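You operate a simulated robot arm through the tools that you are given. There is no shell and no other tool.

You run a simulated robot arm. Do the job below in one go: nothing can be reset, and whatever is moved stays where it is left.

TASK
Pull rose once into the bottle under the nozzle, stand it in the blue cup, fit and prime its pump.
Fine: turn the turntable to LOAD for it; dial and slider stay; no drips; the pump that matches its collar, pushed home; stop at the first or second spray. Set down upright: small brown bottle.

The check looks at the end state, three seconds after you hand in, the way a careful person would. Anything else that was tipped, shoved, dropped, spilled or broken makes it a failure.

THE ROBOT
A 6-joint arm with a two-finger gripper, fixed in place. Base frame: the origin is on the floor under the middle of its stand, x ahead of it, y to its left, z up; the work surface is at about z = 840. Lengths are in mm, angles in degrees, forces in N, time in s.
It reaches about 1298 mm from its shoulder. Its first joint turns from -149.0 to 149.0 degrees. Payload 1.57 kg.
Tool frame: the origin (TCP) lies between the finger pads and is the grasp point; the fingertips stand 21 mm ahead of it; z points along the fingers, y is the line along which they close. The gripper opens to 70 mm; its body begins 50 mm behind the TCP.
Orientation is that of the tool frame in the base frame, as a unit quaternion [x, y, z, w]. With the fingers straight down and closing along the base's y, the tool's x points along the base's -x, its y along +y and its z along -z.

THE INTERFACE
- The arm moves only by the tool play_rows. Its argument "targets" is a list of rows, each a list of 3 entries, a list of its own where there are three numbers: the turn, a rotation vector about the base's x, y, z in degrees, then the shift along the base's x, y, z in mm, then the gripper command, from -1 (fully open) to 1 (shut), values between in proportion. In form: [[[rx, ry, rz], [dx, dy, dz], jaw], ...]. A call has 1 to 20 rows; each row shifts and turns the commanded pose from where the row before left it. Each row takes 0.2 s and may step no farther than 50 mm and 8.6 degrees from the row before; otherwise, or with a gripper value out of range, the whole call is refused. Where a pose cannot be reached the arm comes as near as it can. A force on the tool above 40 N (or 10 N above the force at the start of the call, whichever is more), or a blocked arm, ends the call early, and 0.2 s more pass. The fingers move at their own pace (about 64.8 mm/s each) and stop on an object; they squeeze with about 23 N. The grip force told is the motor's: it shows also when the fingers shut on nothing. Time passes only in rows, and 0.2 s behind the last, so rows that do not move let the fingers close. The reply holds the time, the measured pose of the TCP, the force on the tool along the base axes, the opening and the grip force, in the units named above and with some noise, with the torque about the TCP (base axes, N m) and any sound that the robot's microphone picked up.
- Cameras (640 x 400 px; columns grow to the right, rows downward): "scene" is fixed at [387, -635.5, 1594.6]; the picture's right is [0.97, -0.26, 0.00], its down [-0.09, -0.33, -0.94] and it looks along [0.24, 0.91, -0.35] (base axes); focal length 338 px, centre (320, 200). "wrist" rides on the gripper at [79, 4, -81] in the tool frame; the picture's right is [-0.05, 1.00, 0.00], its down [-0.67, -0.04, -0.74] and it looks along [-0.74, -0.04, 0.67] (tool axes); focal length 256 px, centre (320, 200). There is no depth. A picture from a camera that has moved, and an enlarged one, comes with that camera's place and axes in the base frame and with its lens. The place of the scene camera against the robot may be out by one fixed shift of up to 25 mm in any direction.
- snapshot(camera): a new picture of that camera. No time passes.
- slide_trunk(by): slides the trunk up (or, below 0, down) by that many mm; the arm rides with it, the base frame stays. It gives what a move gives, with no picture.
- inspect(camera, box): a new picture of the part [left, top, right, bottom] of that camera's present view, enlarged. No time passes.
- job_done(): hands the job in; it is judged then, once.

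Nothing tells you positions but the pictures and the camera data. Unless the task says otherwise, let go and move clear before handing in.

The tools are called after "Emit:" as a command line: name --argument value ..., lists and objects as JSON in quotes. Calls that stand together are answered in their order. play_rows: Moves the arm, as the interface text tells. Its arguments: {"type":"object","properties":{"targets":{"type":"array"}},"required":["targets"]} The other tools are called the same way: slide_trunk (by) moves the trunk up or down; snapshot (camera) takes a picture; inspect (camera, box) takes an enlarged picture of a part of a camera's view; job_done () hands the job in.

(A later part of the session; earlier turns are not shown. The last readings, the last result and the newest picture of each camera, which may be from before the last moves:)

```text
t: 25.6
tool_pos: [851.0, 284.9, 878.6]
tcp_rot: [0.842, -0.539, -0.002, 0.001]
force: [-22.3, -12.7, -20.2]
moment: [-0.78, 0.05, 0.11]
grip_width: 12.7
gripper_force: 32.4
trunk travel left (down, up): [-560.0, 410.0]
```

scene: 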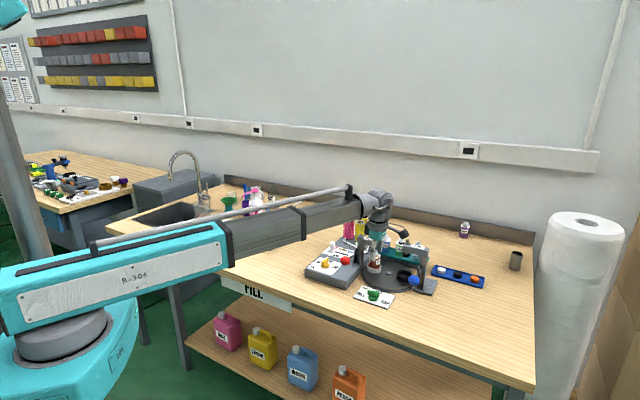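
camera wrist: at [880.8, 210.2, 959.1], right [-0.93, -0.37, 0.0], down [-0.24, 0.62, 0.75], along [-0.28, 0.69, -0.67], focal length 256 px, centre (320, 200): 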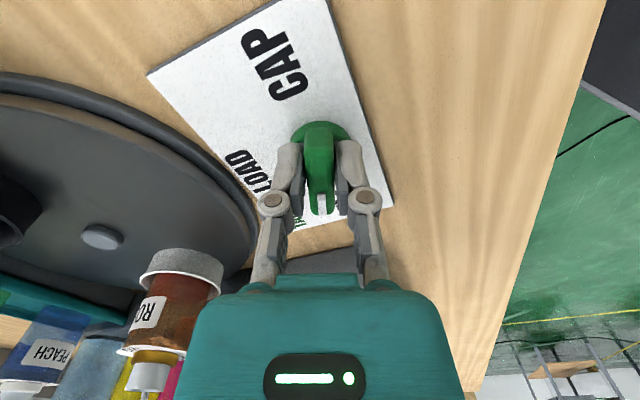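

Emit:
inspect --camera "wrist" --box '[240, 100, 400, 220]'

Emit:
inspect --camera "scene" --box '[350, 260, 410, 300]'

Emit:
snapshot --camera "scene"

```text
3.33 times, centred on (320, 160) of wrist
camera zoom: at [880.9, 210.2, 959.1], right [-0.93, -0.37, 0.0], down [-0.24, 0.62, 0.75], along [-0.28, 0.69, -0.67], focal length 853 px, centre (320, 333)
```

zoom: 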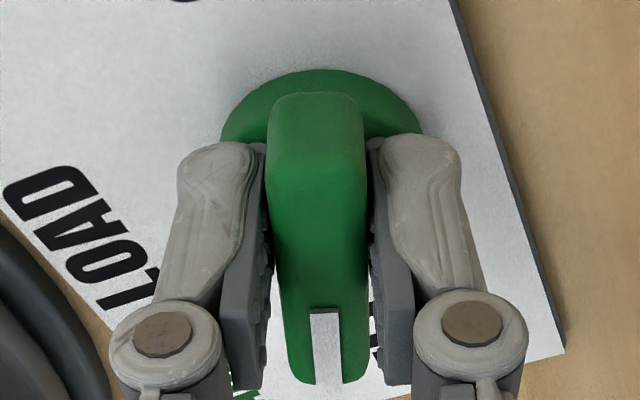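

```text
10.00 times, centred on (380, 280) of scene
camera zoom: at [387.0, -635.5, 1594.6], right [0.97, -0.26, 0.0], down [-0.09, -0.33, -0.94], along [0.24, 0.91, -0.35], focal length 3378 px, centre (-280, -600)
```

zoom: 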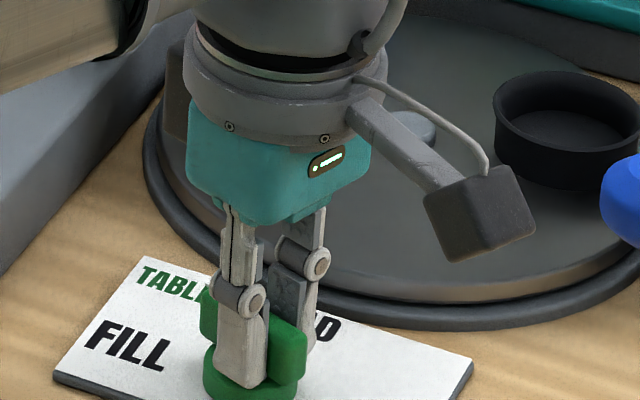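

```text
taken
```

scene: 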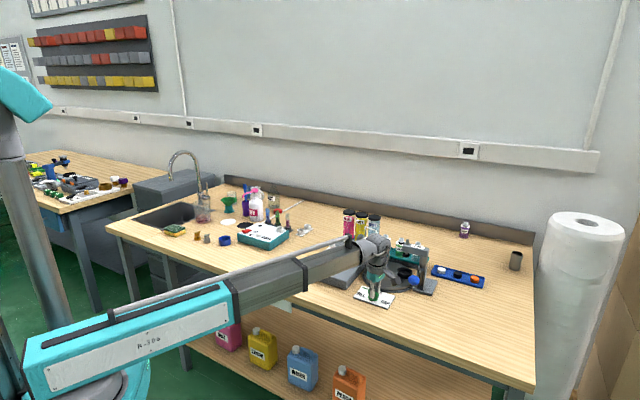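

Emit:
play_rows --targets '[[[0, 0, 0], [-0.9, -0.4, 0], 1], [[0, 0, 0], [0, 0, 0], 1]]'

```text
t: 26.2
tool_pos: [851.2, 283.1, 879.2]
tcp_rot: [0.842, -0.539, -0.001, 0.0]
force: [-16.6, -11.4, -16.1]
moment: [-0.64, 0.09, 0.12]
grip_width: 13.0
gripper_force: 31.9
trunk travel left (down, up): [-560.0, 410.0]
```

Emit:
play_rows --targets '[[[0, 0, 0], [-1.0, -0.5, 0], 1], [[0, 0, 0], [0, 0, 0], 1], [[0, 0, -3], [0, 0, 0], 1], [[0, 0, -4], [0, 0, 0], 1], [[0, 0, -4], [0, 0, 0], 1]]'

```text
t: 27.4
tool_pos: [850.8, 283.7, 878.3]
tcp_rot: [0.787, -0.617, -0.001, -0.001]
force: [-13.1, -10.6, -11.7]
moment: [0.25, 0.31, 0.11]
grip_width: 12.8
gripper_force: 32.1
trunk travel left (down, up): [-560.0, 410.0]
```

Emit:
play_rows --targets '[[[0, 0, -4], [-0.2, -0.1, 0], 1], [[0, 0, -4], [-0.2, -0.1, 0], 1], [[0, 0, -4], [-0.1, -0.1, 0], 1], [[0, 0, -4], [0, 0, 0], 1], [[0, 0, -4], [0, 0, 0], 1], [[0, 0, -4], [0, 0, 0], 1]]'

Emit:
inspect --camera "scene" --box '[330, 220, 450, 310]'

Emit:
snapshot --camera "wrist"

```text
t: 28.8
tool_pos: [846.4, 285.2, 878.2]
tcp_rot: [-0.641, 0.767, 0.002, -0.002]
force: [-28.5, -9.0, -22.6]
moment: [0.27, 0.39, 0.14]
grip_width: 13.1
gripper_force: 32.1
trunk travel left (down, up): [-560.0, 410.0]
```

```text
4.44 times, centred on (390, 265) of scene
camera zoom: at [387.0, -635.5, 1594.6], right [0.97, -0.26, 0.0], down [-0.09, -0.33, -0.94], along [0.24, 0.91, -0.35], focal length 1501 px, centre (9, -89)
```

zoom: 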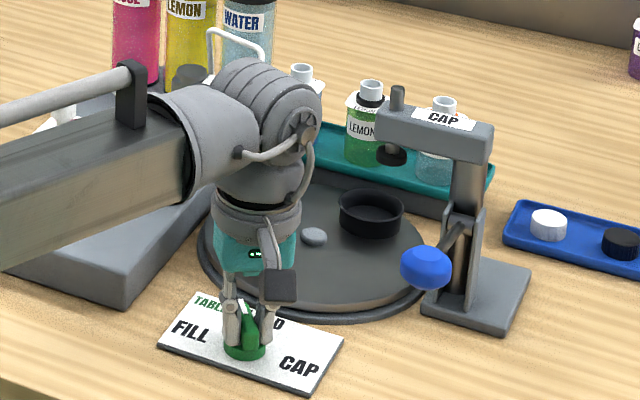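

```text
taken
camera wrist: at [829.8, 206.3, 959.5], right [-0.97, 0.23, 0.0], down [0.16, 0.65, 0.74], along [0.17, 0.73, -0.67], focal length 256 px, centre (320, 200)
```

wrist: 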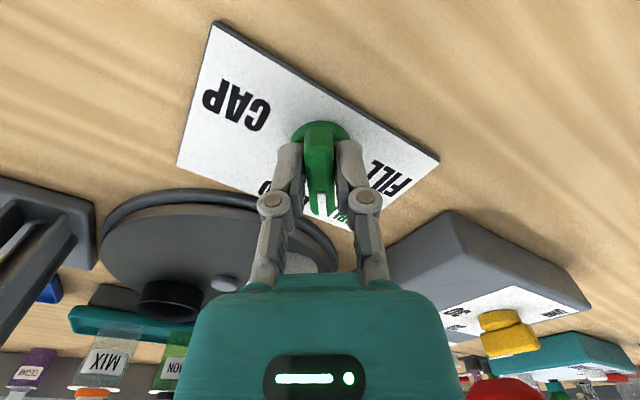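

The knob axis seems to be nearer (848, 290), so the gripper is rotating off-axis. I'll follow the arc around that axis to relieve the side load, and continue to LOAD.

Emit:
play_rows --targets '[[[0, 0, 0], [-1.2, 0.1, 0], 1], [[0, 0, 0], [-1.2, 0.1, 0], 1], [[0, 0, 0], [0, 0, 0], 1]]'

```text
t: 29.6
tool_pos: [847.1, 284.6, 879.0]
tcp_rot: [-0.641, 0.767, -0.001, 0.0]
force: [-13.8, -7.0, -12.1]
moment: [-1.02, 0.4, 0.04]
grip_width: 12.9
gripper_force: 32.2
trunk travel left (down, up): [-560.0, 410.0]
```

Emit:
play_rows --targets '[[[0, 0, 0], [-1.2, 0, 0], 1], [[0, 0, -3], [-0.3, 0.1, 0], 1], [[0, 0, -4], [-0.4, 0.1, 0], 1], [[0, 0, -4], [-0.4, 0.15, 0], 1], [[0, 0, -4], [-0.4, 0.2, 0], 1], [[0, 0, 0], [0, 0, 0], 1]]'

```text
t: 31.0
tool_pos: [846.5, 285.0, 878.2]
tcp_rot: [-0.536, 0.844, 0.0, 0.002]
force: [14.7, -2.5, 12.2]
moment: [-0.74, 0.05, -0.08]
grip_width: 13.3
gripper_force: 31.8
trunk travel left (down, up): [-560.0, 410.0]
```

Emit:
play_rows --targets '[[[0, 0, 0], [0.9, -0.4, 0], 1], [[0, 0, -4], [-0.1, 0.2, 0], 1], [[0, 0, -4], [-0.2, 0.2, 0], 1], [[0, 0, -4], [-0.2, 0.2, 0], 1], [[0, 0, 0], [0, 0, 0], 1]]'

Emit:
inspect --camera "scene" --box '[330, 220, 450, 310]'

Emit:
snapshot --camera "wrist"

```text
t: 32.2
tool_pos: [845.0, 284.5, 879.0]
tcp_rot: [-0.444, 0.896, 0.0, 0.001]
force: [7.4, 1.8, 8.5]
moment: [0.77, -0.66, -0.08]
grip_width: 13.0
gripper_force: 32.6
trunk travel left (down, up): [-560.0, 410.0]
```

```text
4.44 times, centred on (390, 265) of scene
camera zoom: at [387.0, -635.5, 1594.6], right [0.97, -0.26, 0.0], down [-0.09, -0.33, -0.94], along [0.24, 0.91, -0.35], focal length 1501 px, centre (9, -89)
```

zoom: 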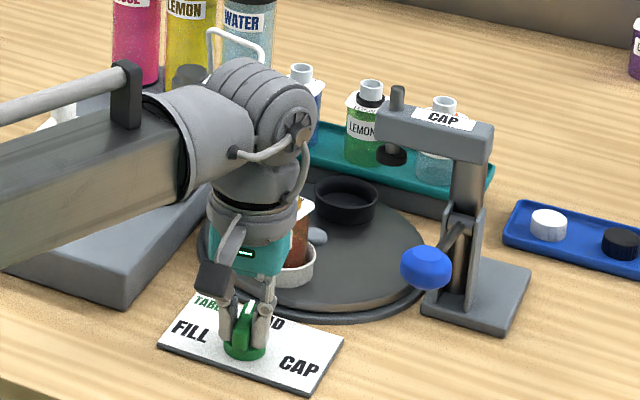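

```text
taken
camera wrist: at [793.6, 223.9, 959.3], right [-0.76, 0.65, 0.0], down [0.43, 0.51, 0.75], along [0.48, 0.57, -0.67], focal length 256 px, centre (320, 200)
```

wrist: 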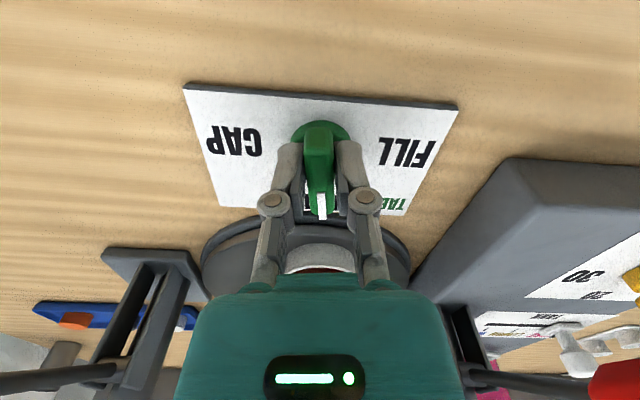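

Emit:
play_rows --targets '[[[0, 0, -4], [0.2, 0.1, 0], 1], [[0, 0, -3.7], [0, 0.1, 0], 1], [[0, 0, 0], [0, 0, 0], 1]]'

Emit:
snapshot --camera "wrist"

Emit:
inspect --camera "scene" --box '[350, 240, 410, 300]'

```text
t: 33.0
tool_pos: [844.8, 286.1, 878.8]
tcp_rot: [-0.384, 0.923, 0.0, 0.001]
force: [-5.5, 3.5, -0.3]
moment: [0.74, -0.52, 0.01]
grip_width: 13.0
gripper_force: 32.3
trunk travel left (down, up): [-560.0, 410.0]
```

```text
taken
camera wrist: at [785.5, 231.9, 959.4], right [-0.67, 0.74, 0.0], down [0.49, 0.45, 0.75], along [0.55, 0.5, -0.67], focal length 256 px, centre (320, 200)
```

wrist: 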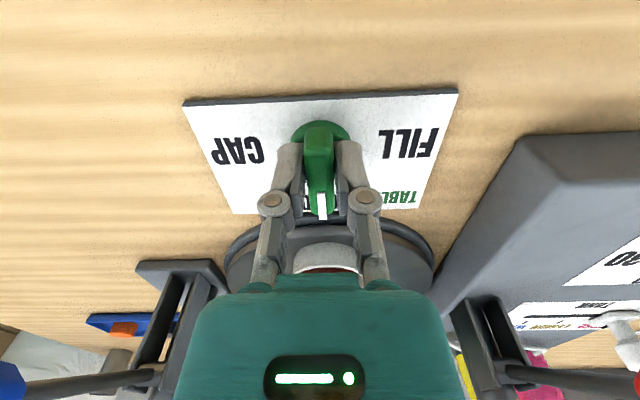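

```text
6.67 times, centred on (380, 270) of scene
camera zoom: at [387.0, -635.5, 1594.6], right [0.97, -0.26, 0.0], down [-0.09, -0.33, -0.94], along [0.24, 0.91, -0.35], focal length 2252 px, centre (-80, -267)
```

zoom: 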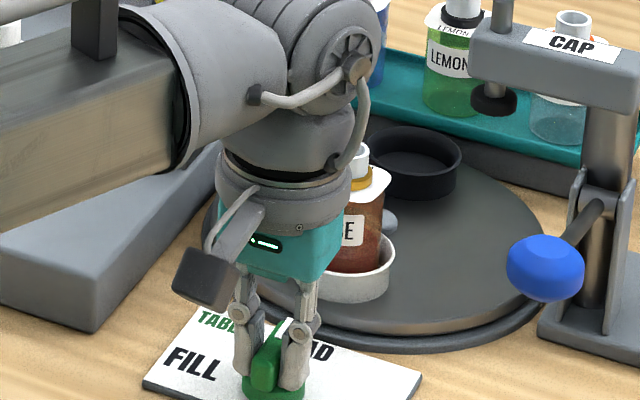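

The knob now points to LOAD and the bottle has come round to the front. Releasing and rising straight up.

Emit:
play_rows --targets '[[[0, 0, 0], [0, 0, 0], 0.3], [[0, 0, 0], [0, 0, 0], -0.3], [[0, 0, 0], [0, 0, 0], -0.5], [[0, 0, 0], [0, 0, 0], -0.5]]'

Emit:
slide_trunk --by 170

Emit:
snapshot --camera "wrist"

Emit:
inspect --camera "scene" --box '[330, 220, 450, 310]'

```text
t: 34.0
tool_pos: [844.9, 286.2, 877.5]
tcp_rot: [-0.384, 0.923, 0.001, 0.001]
force: [0.7, -0.2, -0.1]
moment: [-0.03, 0.02, 0.0]
grip_width: 52.5
gripper_force: 0.1
trunk travel left (down, up): [-560.0, 410.0]
```

```text
t: 35.9
tool_pos: [846.1, 285.6, 1048.9]
tcp_rot: [-0.384, 0.924, 0.0, 0.001]
force: [-0.7, -1.0, 0.2]
moment: [-0.03, -0.01, -0.02]
grip_width: 52.7
gripper_force: 0.1
trunk travel left (down, up): [-730.0, 240.0]
```

```text
taken
camera wrist: at [786.7, 231.6, 1129.1], right [-0.67, 0.74, 0.0], down [0.49, 0.45, 0.75], along [0.55, 0.5, -0.67], focal length 256 px, centre (320, 200)
```

wrist: 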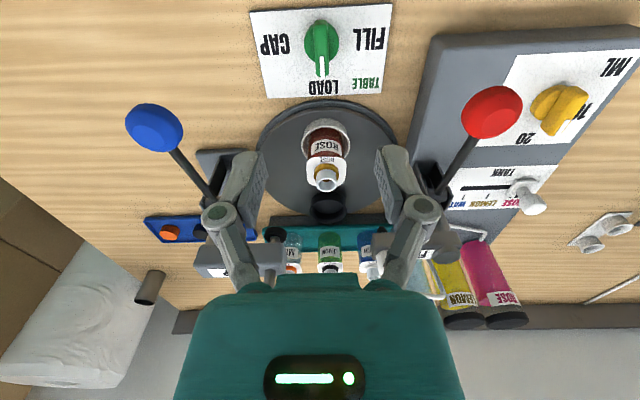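

```text
4.44 times, centred on (390, 265) of scene
camera zoom: at [387.0, -635.5, 1594.6], right [0.97, -0.26, 0.0], down [-0.09, -0.33, -0.94], along [0.24, 0.91, -0.35], focal length 1501 px, centre (9, -89)
```

zoom: 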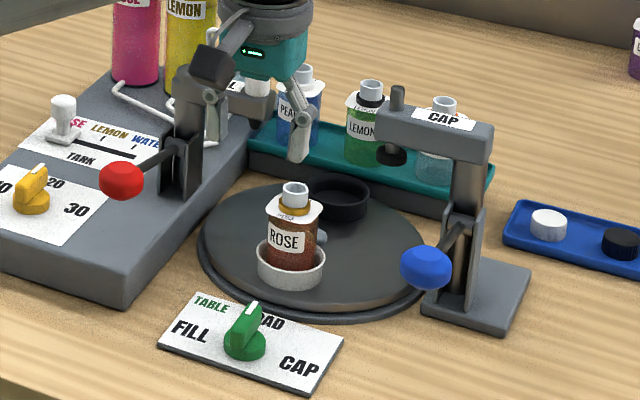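

The bottle stands at LOAD, filled, upright. I'll zoom on its neck from two places to fix its position.

Emit:
inspect --camera "wrist" --box '[260, 90, 400, 220]'

Emit:
play_rows --targets '[[[0, 0, 0], [25, 25, 0], -0.5], [[0, 0, 0], [25, 25, 0], -0.8], [[0, 0, 0], [0, 0, 0], -0.8]]'

Emit:
inspect --camera "wrist" --box '[260, 40, 400, 170]'

Emit:
snapshot --camera "wrist"

```text
3.08 times, centred on (330, 155) of wrist
camera zoom: at [786.7, 231.6, 1129.1], right [-0.67, 0.74, 0.0], down [0.49, 0.45, 0.75], along [0.55, 0.5, -0.67], focal length 788 px, centre (289, 338)
```

zoom: 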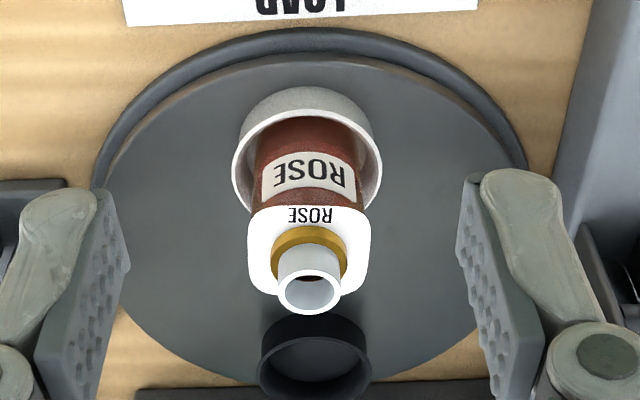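

```text
t: 36.7
tool_pos: [894.8, 335.8, 1049.4]
tcp_rot: [-0.383, 0.924, 0.0, 0.001]
force: [0.2, -0.2, -0.1]
moment: [-0.01, -0.01, -0.02]
grip_width: 63.3
gripper_force: 0.1
trunk travel left (down, up): [-730.0, 240.0]
```

```text
3.08 times, centred on (330, 105) of wrist
camera zoom: at [836.6, 282.3, 1129.2], right [-0.67, 0.74, 0.0], down [0.49, 0.45, 0.75], along [0.55, 0.5, -0.67], focal length 788 px, centre (289, 492)
```

zoom: 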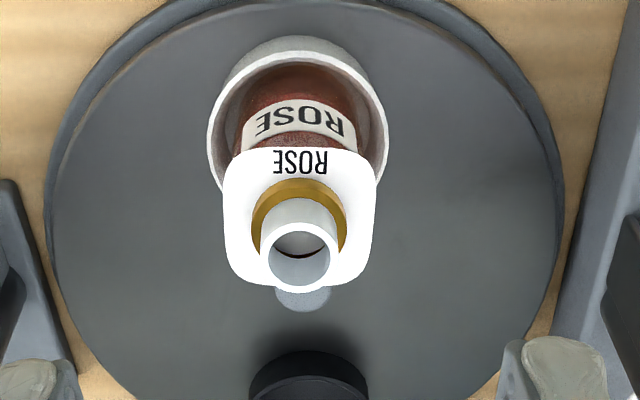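

```text
taken
camera wrist: at [836.6, 282.3, 1129.2], right [-0.67, 0.74, 0.0], down [0.49, 0.45, 0.75], along [0.55, 0.5, -0.67], focal length 256 px, centre (320, 200)
```

wrist: 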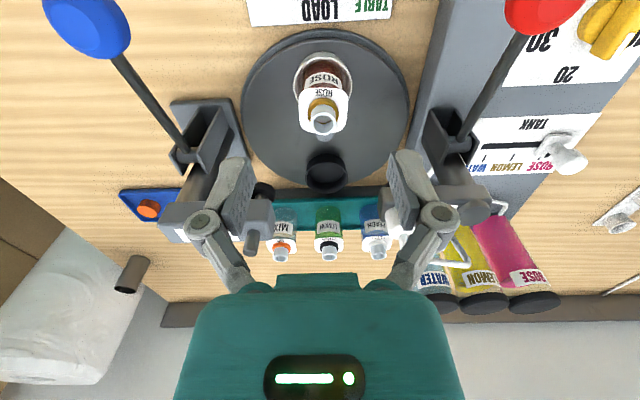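

The neck top is at about (920, 361, 941), collar near z≈922. I'll move over it with open jaws and descend to just above for a check.

Emit:
play_rows --targets '[[[0, 0, 0], [12.5, 12.5, 0], -0.8], [[0, 0, 0], [12.5, 12.5, 0], -0.8], [[0, 0, 0], [0, 0, 0], -0.8]]'

Emit:
slide_trunk --by -64

Emit:
snapshot --camera "wrist"

Emit:
inspect --camera "wrist" --box '[220, 60, 420, 220]'

Emit:
inspect --camera "scene" --box '[330, 220, 450, 310]'

```text
t: 37.5
tool_pos: [921.4, 360.9, 1050.2]
tcp_rot: [-0.383, 0.924, 0.001, 0.001]
force: [-0.1, 0.3, -0.4]
moment: [0.0, 0.04, 0.01]
grip_width: 62.7
gripper_force: 0.1
trunk travel left (down, up): [-730.0, 240.0]
```

```text
t: 38.6
tool_pos: [920.3, 359.7, 984.7]
tcp_rot: [-0.383, 0.924, 0.001, 0.0]
force: [-0.1, 0.6, -0.5]
moment: [0.0, -0.01, 0.0]
grip_width: 63.1
gripper_force: 0.0
trunk travel left (down, up): [-666.0, 304.0]
```

```text
taken
camera wrist: at [861.1, 306.8, 1065.2], right [-0.67, 0.74, 0.0], down [0.49, 0.45, 0.75], along [0.55, 0.5, -0.67], focal length 256 px, centre (320, 200)
```

wrist: 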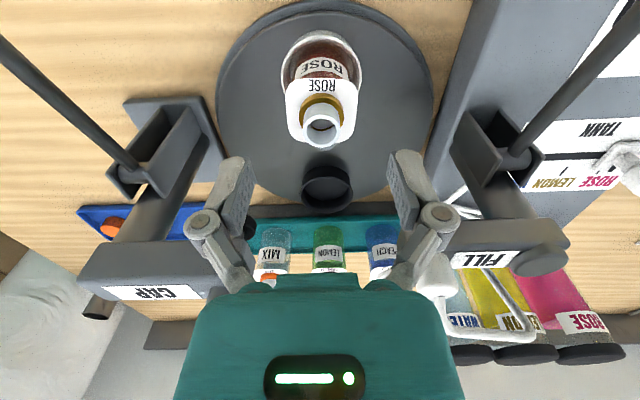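

```text
2.50 times, centred on (320, 140) of wrist
camera zoom: at [861.1, 306.8, 1065.2], right [-0.67, 0.74, 0.0], down [0.49, 0.45, 0.75], along [0.55, 0.5, -0.67], focal length 640 px, centre (320, 350)
```

zoom: 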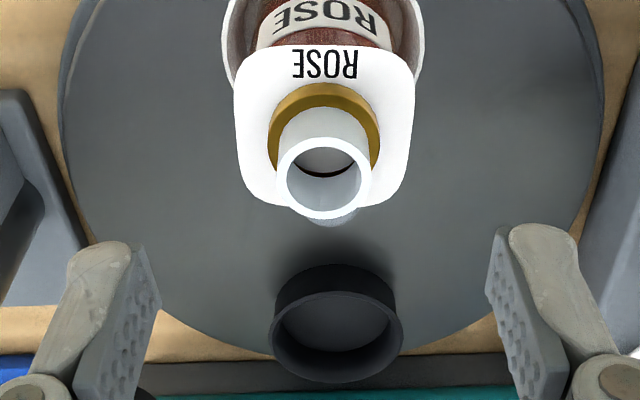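

```text
4.44 times, centred on (390, 265) of scene
camera zoom: at [387.0, -635.5, 1594.6], right [0.97, -0.26, 0.0], down [-0.09, -0.33, -0.94], along [0.24, 0.91, -0.35], focal length 1501 px, centre (9, -89)
```

zoom: 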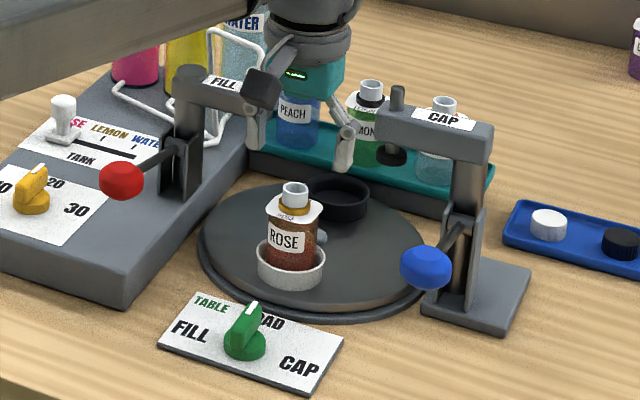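

The neck is well centred. Descending to grasp the neck.

Emit:
slide_trunk --by -38

Emit:
play_rows --targets '[[[0, 0, 0], [0, 0.5, 0], -0.3], [[0, 0, 0], [0, 0, 0], 0.1], [[0, 0, 0], [0, 0, 0], 0.4], [[0, 0, 0], [0, 0, 0], 1], [[0, 0, 0], [0, 0, 0], 1]]'

Emit:
inspect --camera "wrist" --box '[220, 60, 420, 220]'

Emit:
inspect --camera "scene" --box '[330, 220, 450, 310]'

```text
t: 39.4
tool_pos: [919.9, 362.5, 946.5]
tcp_rot: [-0.384, 0.924, 0.001, 0.001]
force: [0.1, 0.0, 0.1]
moment: [-0.02, 0.02, 0.02]
grip_width: 63.2
gripper_force: 0.0
trunk travel left (down, up): [-628.0, 342.0]
```

```text
t: 40.6
tool_pos: [919.7, 361.3, 946.8]
tcp_rot: [-0.384, 0.923, 0.0, 0.001]
force: [-0.2, 0.4, 1.5]
moment: [0.02, -0.01, -0.01]
grip_width: 20.2
gripper_force: 23.1
trunk travel left (down, up): [-628.0, 342.0]
```

```text
2.50 times, centred on (320, 140) of wrist
camera zoom: at [861.2, 307.4, 1027.2], right [-0.67, 0.74, 0.0], down [0.49, 0.45, 0.75], along [0.55, 0.5, -0.67], focal length 640 px, centre (320, 350)
```

zoom: 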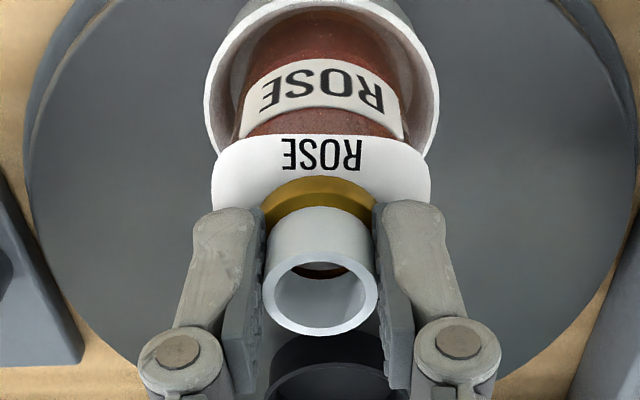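

```text
4.44 times, centred on (390, 265) of scene
camera zoom: at [387.0, -635.5, 1594.6], right [0.97, -0.26, 0.0], down [-0.09, -0.33, -0.94], along [0.24, 0.91, -0.35], focal length 1501 px, centre (9, -89)
```

zoom: 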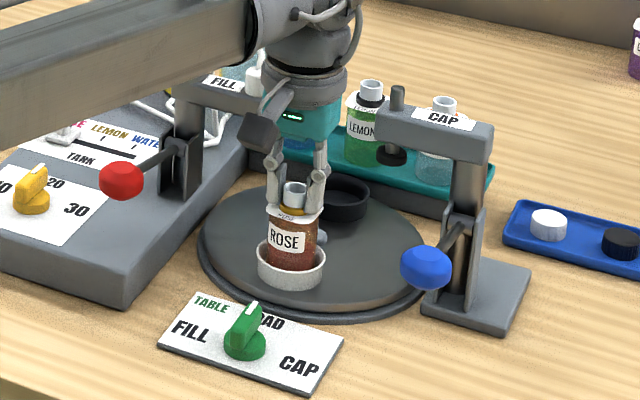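

The neck is held firmly (20 mm). Lifting straight up high enough to clear the stands and tanks.

Emit:
slide_trunk --by 40

Emit:
inspect --camera "scene" --box '[330, 210, 450, 300]'

Emit:
slide_trunk --by 150

Emit:
snapshot --camera "scene"

Emit:
inspect --camera "wrist" --box '[220, 60, 420, 220]'

```text
t: 41.4
tool_pos: [920.8, 360.1, 986.2]
tcp_rot: [-0.384, 0.923, 0.001, 0.001]
force: [1.0, -0.4, 0.1]
moment: [0.01, 0.0, 0.01]
grip_width: 19.9
gripper_force: 23.3
trunk travel left (down, up): [-668.0, 302.0]
```

```text
4.44 times, centred on (390, 255) of scene
camera zoom: at [387.0, -635.5, 1594.6], right [0.97, -0.26, 0.0], down [-0.09, -0.33, -0.94], along [0.24, 0.91, -0.35], focal length 1501 px, centre (9, -44)
```

zoom: 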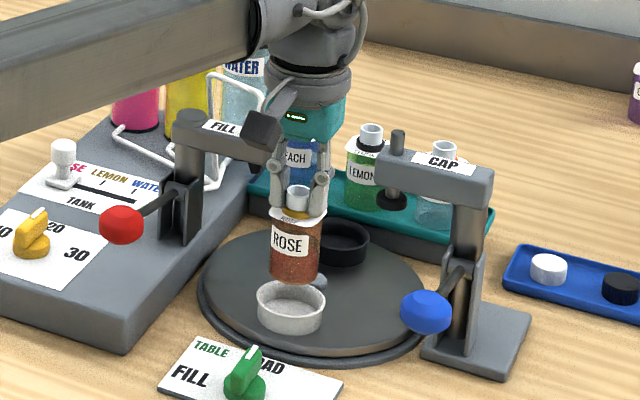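

```text
t: 43.2
tool_pos: [920.5, 361.3, 1136.2]
tcp_rot: [-0.384, 0.923, 0.001, 0.0]
force: [-0.3, 0.0, -1.2]
moment: [0.04, 0.03, -0.01]
grip_width: 20.1
gripper_force: 22.8
trunk travel left (down, up): [-818.0, 152.0]
```

```text
taken
```

scene: 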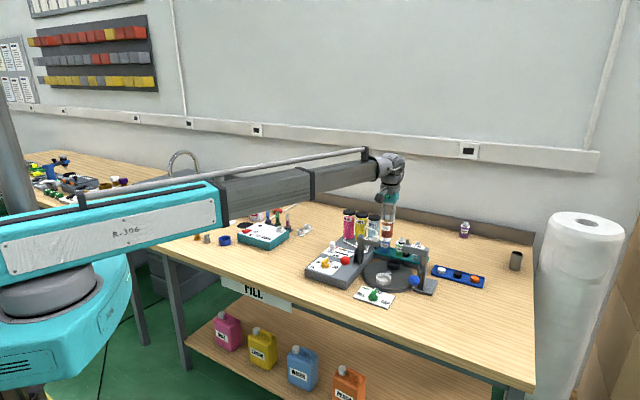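

```text
2.50 times, centred on (320, 140) of wrist
camera zoom: at [861.4, 307.5, 1217.0], right [-0.67, 0.74, 0.0], down [0.49, 0.45, 0.75], along [0.55, 0.5, -0.67], focal length 640 px, centre (320, 350)
```

zoom: 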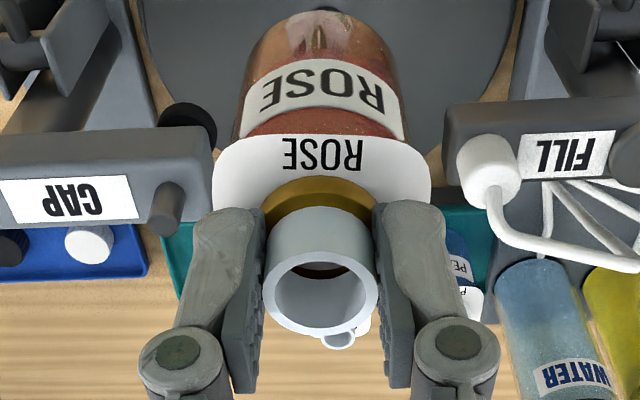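

The bottle is safely lifted and vertical. I'll carry it at this height toward the left of the bench, where the blue cup is.

Emit:
play_rows --targets '[[[0, 0, 0], [-15, 6, 0], 1], [[0, 0, 0], [-30, 11, 0], 1], [[0, 0, 0], [-32, 12, 0], 1], [[0, 0, 0], [-32, 12, 0], 1], [[0, 0, 0], [-32, 12, 0], 1], [[0, 0, 0], [-32, 12, 0], 1], [[0, 0, 0], [-32, 12, 0], 1], [[0, 0, 0], [-32, 12, 0], 1], [[0, 0, 0], [-32, 12, 0], 1], [[0, 0, 0], [-32, 12, 0], 1], [[0, 0, 0], [-32, 12, 0], 1], [[0, 0, 0], [-32, 12, 0], 1], [[0, 0, 0], [-30, 12, 0], 1], [[0, 0, 0], [-15, 6, 0], 1]]'

Emit:
snapshot --camera "scene"

Emit:
snapshot --camera "wrist"

```text
t: 46.2
tool_pos: [509.8, 515.1, 1136.4]
tcp_rot: [-0.383, 0.924, 0.0, 0.001]
force: [0.2, 0.2, -0.4]
moment: [0.02, -0.02, -0.02]
grip_width: 19.8
gripper_force: 23.0
trunk travel left (down, up): [-818.0, 152.0]
```

```text
taken
```

scene: 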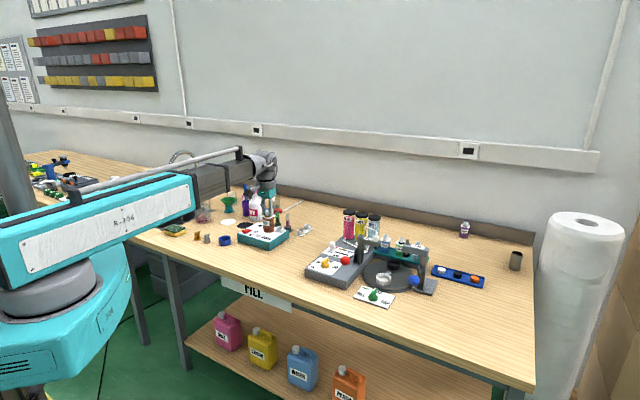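

```text
taken
camera wrist: at [450.9, 461.9, 1217.2], right [-0.67, 0.74, 0.0], down [0.49, 0.45, 0.75], along [0.55, 0.5, -0.67], focal length 256 px, centre (320, 200)
```

wrist: 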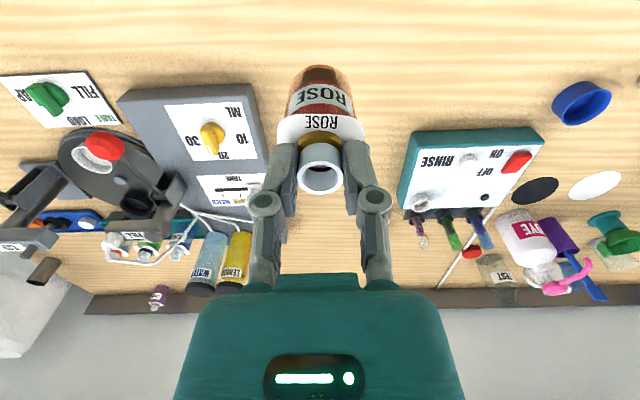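

Emit:
play_rows --targets '[[[0, 0, 0], [-9, 13, 0], 1], [[0, 0, 0], [-17, 26, 0], 1], [[0, 0, 0], [-17, 26, 0], 1], [[0, 0, 0], [-17, 26, 0], 1], [[0, 0, 0], [-17, 26, 0], 1], [[0, 0, 0], [-17, 26, 0], 1], [[0, 0, 0], [-17, 26, 0], 1], [[0, 0, 0], [-17, 26, 0], 1], [[0, 0, 0], [-17, 26, 0], 1], [[0, 0, 0], [-17, 26, 0], 1], [[0, 0, 0], [-8, 13, 0], 1]]'

Emit:
snapshot --camera "wrist"

Emit:
snapshot --camera "scene"

```text
t: 48.6
tool_pos: [339.9, 776.7, 1136.6]
tcp_rot: [-0.383, 0.924, 0.0, 0.001]
force: [-0.6, 0.2, -0.9]
moment: [-0.04, 0.0, -0.02]
grip_width: 19.9
gripper_force: 23.5
trunk travel left (down, up): [-818.0, 152.0]
```

```text
taken
camera wrist: at [281.3, 722.5, 1217.1], right [-0.67, 0.74, 0.0], down [0.49, 0.45, 0.75], along [0.55, 0.5, -0.67], focal length 256 px, centre (320, 200)
```

wrist: 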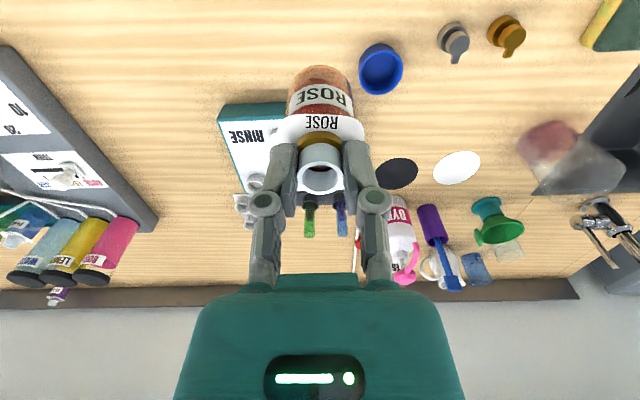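

```text
taken
```

scene: 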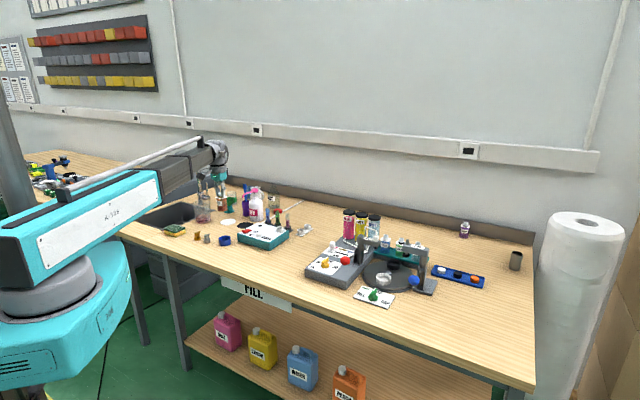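

Emit:
inspect --camera "wrist" --box '[340, 0, 540, 110]'

Emit:
slide_trunk --by -80

Emit:
snapshot --camera "wrist"

Emit:
inspect --camera "wrist" --box '[340, 0, 580, 130]'

```text
3.20 times, centred on (440, 55) of wrist
camera zoom: at [281.3, 722.5, 1217.1], right [-0.67, 0.74, 0.0], down [0.49, 0.45, 0.75], along [0.55, 0.5, -0.67], focal length 819 px, centre (-64, 664)
```

zoom: 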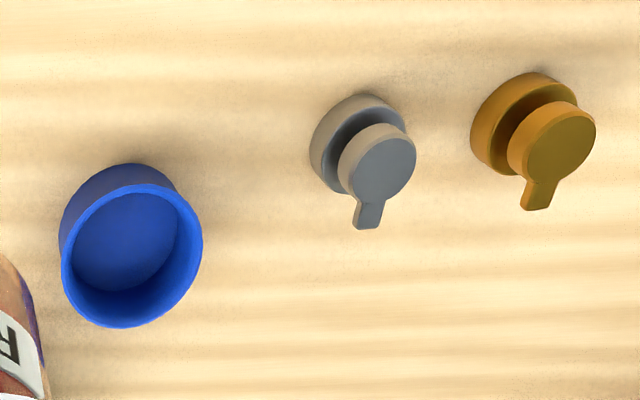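

```text
t: 49.7
tool_pos: [340.4, 776.3, 1057.1]
tcp_rot: [-0.384, 0.923, 0.001, 0.001]
force: [-0.7, -0.4, -0.3]
moment: [0.01, -0.02, 0.01]
grip_width: 19.9
gripper_force: 22.5
trunk travel left (down, up): [-738.0, 232.0]
```

```text
taken
camera wrist: at [281.4, 722.0, 1137.3], right [-0.67, 0.74, 0.0], down [0.49, 0.45, 0.75], along [0.55, 0.5, -0.67], focal length 256 px, centre (320, 200)
```

wrist: 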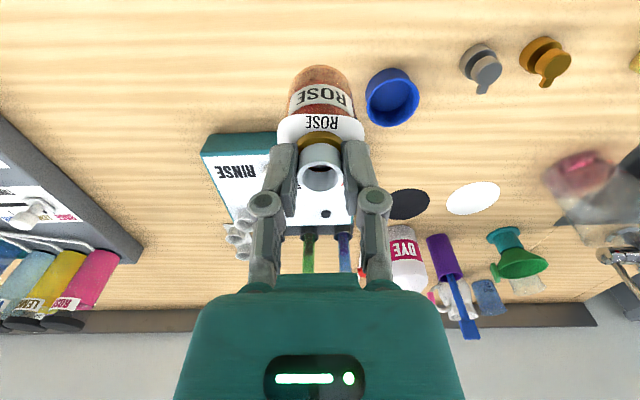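

```text
2.67 times, centred on (460, 65) of wrist
camera zoom: at [281.4, 722.0, 1137.3], right [-0.67, 0.74, 0.0], down [0.49, 0.45, 0.75], along [0.55, 0.5, -0.67], focal length 683 px, centre (-53, 560)
```

zoom: 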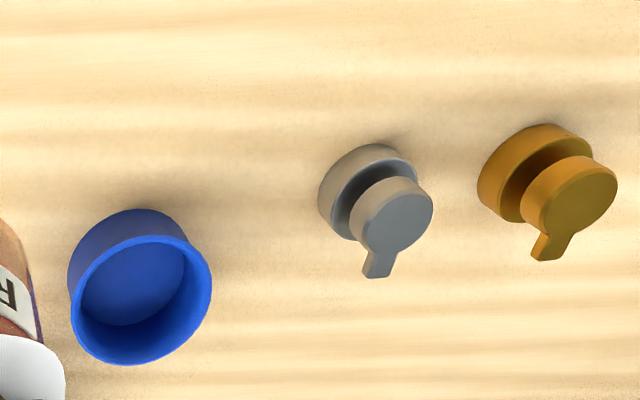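

The blue cup's rim is at about (329, 873, 872). I'll move the bottle above it (still well clear) and check the alignment from there.

Emit:
play_rows --targets '[[[0, 0, 0], [-2, 16, 0], 1], [[0, 0, 0], [-4, 32, 0], 1], [[0, 0, 0], [-4, 32, 0], 1], [[0, 0, 0], [-1.4, 16, 0], 1], [[0, 0, 0], [0, 0, 0], 1]]'

Emit:
snapshot --camera "wrist"

Emit:
inspect --camera "wrist" --box '[240, 0, 400, 100]'

Emit:
inspect --camera "scene" --box '[170, 170, 290, 260]'

```text
t: 50.9
tool_pos: [329.9, 873.2, 1057.2]
tcp_rot: [-0.384, 0.923, -0.001, 0.001]
force: [0.7, -0.3, -0.5]
moment: [0.0, -0.01, 0.01]
grip_width: 20.3
gripper_force: 23.2
trunk travel left (down, up): [-738.0, 232.0]
```

```text
taken
camera wrist: at [270.0, 818.3, 1137.2], right [-0.67, 0.74, 0.0], down [0.49, 0.45, 0.75], along [0.55, 0.5, -0.67], focal length 256 px, centre (320, 200)
```

wrist: 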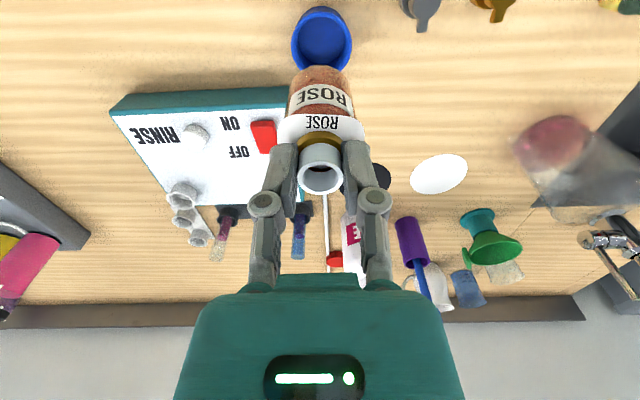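

```text
4.00 times, centred on (320, 50) of wrist
camera zoom: at [270.0, 818.3, 1137.2], right [-0.67, 0.74, 0.0], down [0.49, 0.45, 0.75], along [0.55, 0.5, -0.67], focal length 1024 px, centre (320, 800)
```

zoom: 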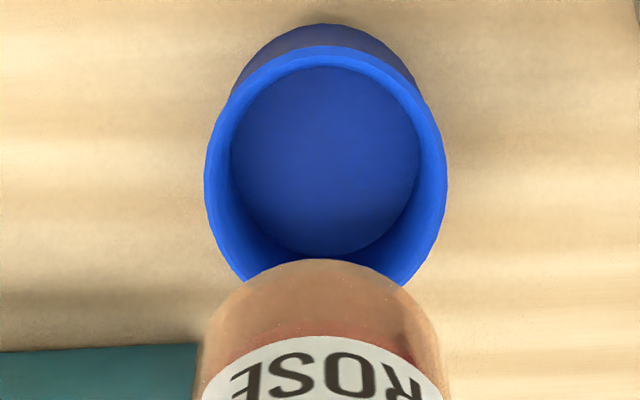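

```text
4.44 times, centred on (230, 215) of scene
camera zoom: at [387.0, -635.5, 1594.6], right [0.97, -0.26, 0.0], down [-0.09, -0.33, -0.94], along [0.24, 0.91, -0.35], focal length 1501 px, centre (720, 133)
```

zoom: 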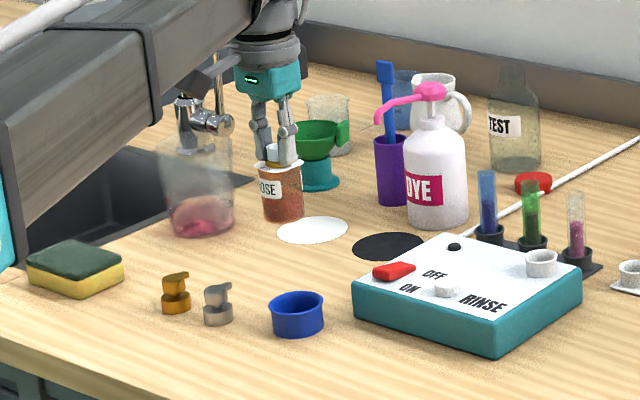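

The bottle is centred over the cup within about 1 mm. Lowering to just above the rim, then looking again.

Emit:
slide_trunk --by -78

Emit:
snapshot --camera "wrist"

Emit:
inspect --camera "wrist" --box '[240, 0, 400, 100]'

Emit:
inspect --camera "scene" --box '[195, 210, 255, 250]'

```text
t: 52.1
tool_pos: [329.2, 871.7, 978.3]
tcp_rot: [-0.383, 0.924, 0.001, 0.001]
force: [0.9, -0.9, -0.8]
moment: [-0.03, 0.0, 0.01]
grip_width: 20.0
gripper_force: 23.5
trunk travel left (down, up): [-660.0, 310.0]
```

```text
taken
camera wrist: at [270.1, 818.1, 1059.3], right [-0.67, 0.74, 0.0], down [0.49, 0.45, 0.75], along [0.55, 0.5, -0.67], focal length 256 px, centre (320, 200)
```

wrist: 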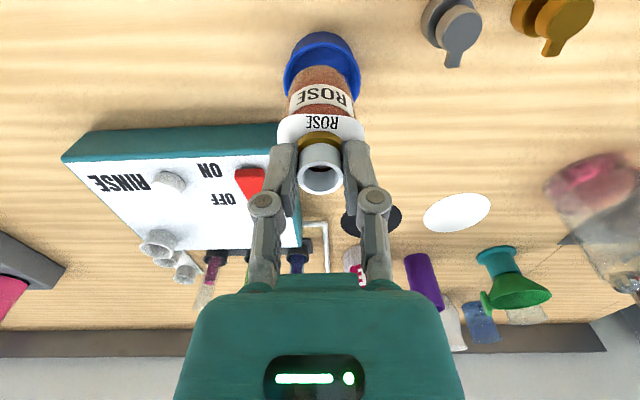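

```text
4.00 times, centred on (320, 50) of wrist
camera zoom: at [270.1, 818.1, 1059.3], right [-0.67, 0.74, 0.0], down [0.49, 0.45, 0.75], along [0.55, 0.5, -0.67], focal length 1024 px, centre (320, 800)
```

zoom: 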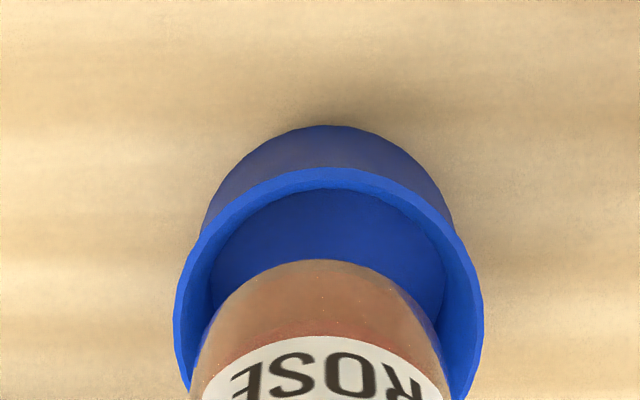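

```text
10.00 times, centred on (225, 230) of scene
camera zoom: at [387.0, -635.5, 1594.6], right [0.97, -0.26, 0.0], down [-0.09, -0.33, -0.94], along [0.24, 0.91, -0.35], focal length 3378 px, centre (1270, -100)
```

zoom: 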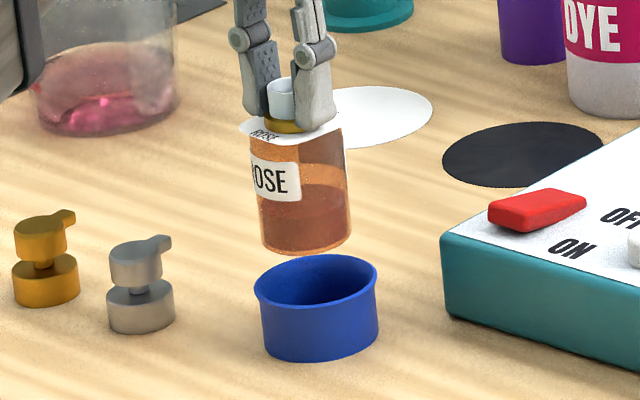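

Emit:
play_rows --targets '[[[0, 0, 0], [-0.8, 0.8, 0], 1], [[0, 0, 0], [0, 0, 0], 1]]'

Emit:
slide_trunk --by -30

Emit:
inspect --camera "scene" --box '[195, 210, 255, 250]'

Emit:
inspect --camera "wrist" --box '[240, 0, 400, 100]'

```text
t: 52.7
tool_pos: [328.3, 872.1, 978.2]
tcp_rot: [-0.383, 0.924, 0.001, 0.0]
force: [0.3, -0.6, -0.9]
moment: [0.01, -0.03, 0.02]
grip_width: 20.0
gripper_force: 23.1
trunk travel left (down, up): [-660.0, 310.0]
```

```text
t: 53.4
tool_pos: [328.7, 871.8, 948.2]
tcp_rot: [-0.383, 0.924, 0.001, 0.001]
force: [0.3, -0.3, -0.7]
moment: [0.0, 0.0, -0.02]
grip_width: 20.2
gripper_force: 22.9
trunk travel left (down, up): [-630.0, 340.0]
```

```text
10.00 times, centred on (225, 230) of scene
camera zoom: at [387.0, -635.5, 1594.6], right [0.97, -0.26, 0.0], down [-0.09, -0.33, -0.94], along [0.24, 0.91, -0.35], focal length 3378 px, centre (1270, -100)
```

zoom: 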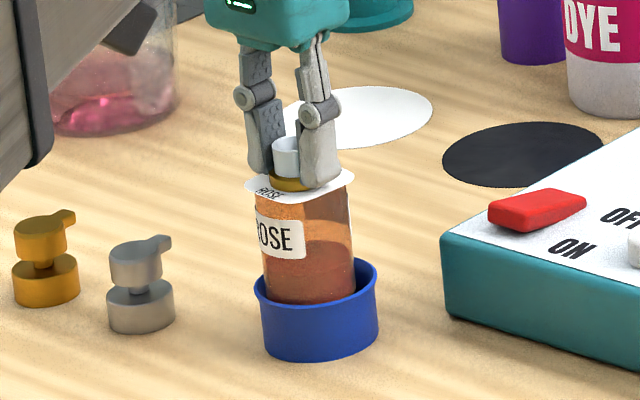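

```text
4.00 times, centred on (320, 50) of wrist
camera zoom: at [269.4, 818.8, 1029.2], right [-0.67, 0.74, 0.0], down [0.49, 0.45, 0.75], along [0.55, 0.5, -0.67], focal length 1024 px, centre (320, 800)
```

zoom: 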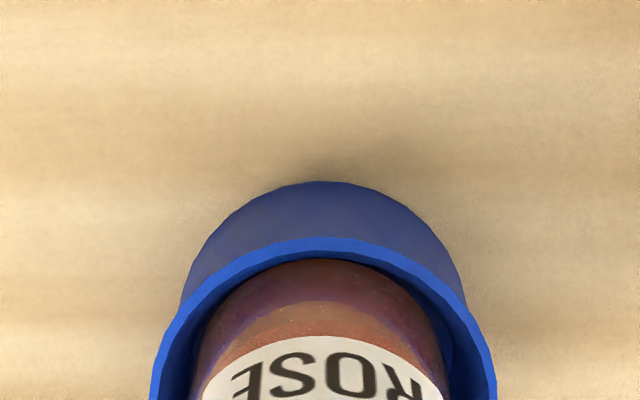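

Emit:
play_rows --targets '[[[0, 0, 0], [0, 1, 0], 1], [[0, 0, 0], [0, 0, 0], 1]]'

Emit:
slide_trunk --by -12

Emit:
slide_trunk --by -4

Emit:
inspect --camera "scene" --box '[195, 210, 255, 250]'

```text
t: 54.0
tool_pos: [328.5, 873.3, 949.9]
tcp_rot: [-0.383, 0.924, 0.0, 0.001]
force: [-0.3, 0.0, 0.3]
moment: [-0.02, -0.01, 0.0]
grip_width: 19.9
gripper_force: 22.8
trunk travel left (down, up): [-630.0, 340.0]
```

```text
t: 54.6
tool_pos: [327.5, 873.7, 936.2]
tcp_rot: [-0.384, 0.923, 0.001, 0.001]
force: [-0.3, 0.8, -0.7]
moment: [-0.02, 0.02, 0.03]
grip_width: 20.0
gripper_force: 22.6
trunk travel left (down, up): [-618.0, 352.0]
```

```text
t: 55.2
tool_pos: [328.2, 874.6, 933.1]
tcp_rot: [-0.383, 0.924, 0.0, 0.001]
force: [1.4, 1.3, -1.4]
moment: [0.07, -0.08, -0.02]
grip_width: 20.2
gripper_force: 22.5
trunk travel left (down, up): [-614.0, 356.0]
```

```text
10.00 times, centred on (225, 230) of scene
camera zoom: at [387.0, -635.5, 1594.6], right [0.97, -0.26, 0.0], down [-0.09, -0.33, -0.94], along [0.24, 0.91, -0.35], focal length 3378 px, centre (1270, -100)
```

zoom: 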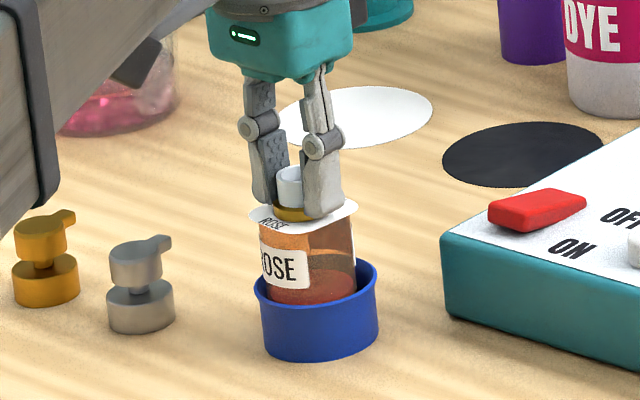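

There's a light side contact: the bottle sits slightly too far toward the front wall of the cup. Shifting it back a few mm.

Emit:
play_rows --targets '[[[0, 0, 0], [1.5, 1.5, 0], 1], [[0, 0, 0], [1.3, 1.3, 0], 1], [[0, 0, 0], [0, 0, 0], 1]]'

Emit:
inspect --camera "scene" --box '[195, 210, 255, 250]'

Emit:
inspect --camera "wrist" --box '[240, 20, 400, 120]'

```text
t: 56.0
tool_pos: [332.3, 875.4, 932.2]
tcp_rot: [-0.384, 0.924, 0.0, 0.001]
force: [-0.7, -0.4, -0.4]
moment: [-0.02, 0.03, 0.01]
grip_width: 20.0
gripper_force: 22.8
trunk travel left (down, up): [-614.0, 356.0]
```

```text
10.00 times, centred on (225, 230) of scene
camera zoom: at [387.0, -635.5, 1594.6], right [0.97, -0.26, 0.0], down [-0.09, -0.33, -0.94], along [0.24, 0.91, -0.35], focal length 3378 px, centre (1270, -100)
```

zoom: 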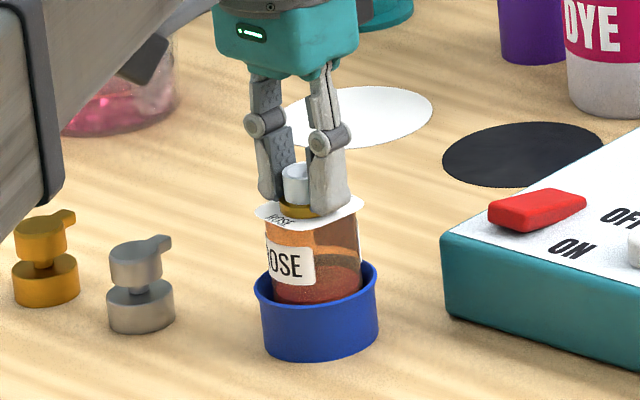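

```text
4.00 times, centred on (320, 70) of wrist
camera zoom: at [272.5, 822.5, 1013.2], right [-0.67, 0.74, 0.0], down [0.49, 0.45, 0.75], along [0.55, 0.5, -0.67], focal length 1024 px, centre (320, 720)
```

zoom: 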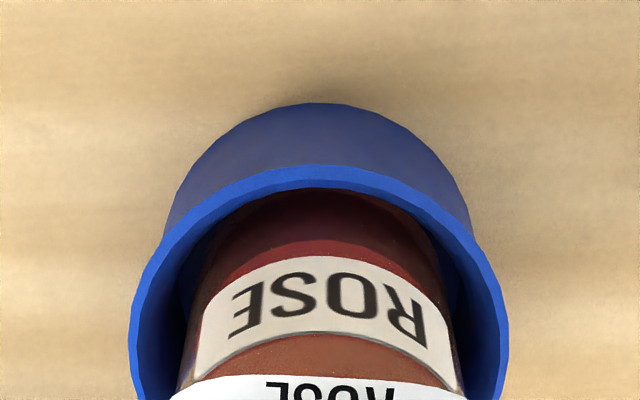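

Side force is gone and the bottle looks centred. Continuing down in small steps until it rests.

Emit:
slide_trunk --by -4

Emit:
slide_trunk --by -3

Emit:
inspect --camera "scene" --box '[195, 210, 255, 250]'

```text
t: 56.5
tool_pos: [331.9, 875.8, 928.7]
tcp_rot: [-0.384, 0.923, 0.0, 0.0]
force: [-1.1, 0.8, 0.1]
moment: [-0.02, 0.02, 0.02]
grip_width: 20.1
gripper_force: 23.2
trunk travel left (down, up): [-610.0, 360.0]
```

```text
t: 57.0
tool_pos: [332.6, 875.7, 927.6]
tcp_rot: [-0.383, 0.924, 0.001, 0.001]
force: [1.3, 3.6, 18.1]
moment: [0.15, -0.13, -0.02]
grip_width: 20.1
gripper_force: 23.1
trunk travel left (down, up): [-607.0, 363.0]
```

```text
10.00 times, centred on (225, 230) of scene
camera zoom: at [387.0, -635.5, 1594.6], right [0.97, -0.26, 0.0], down [-0.09, -0.33, -0.94], along [0.24, 0.91, -0.35], focal length 3378 px, centre (1270, -100)
```

zoom: 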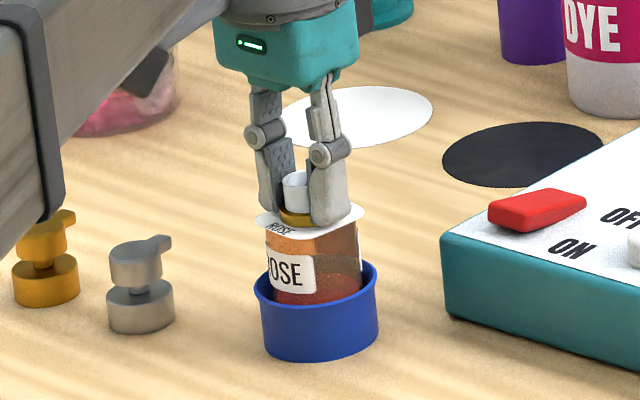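

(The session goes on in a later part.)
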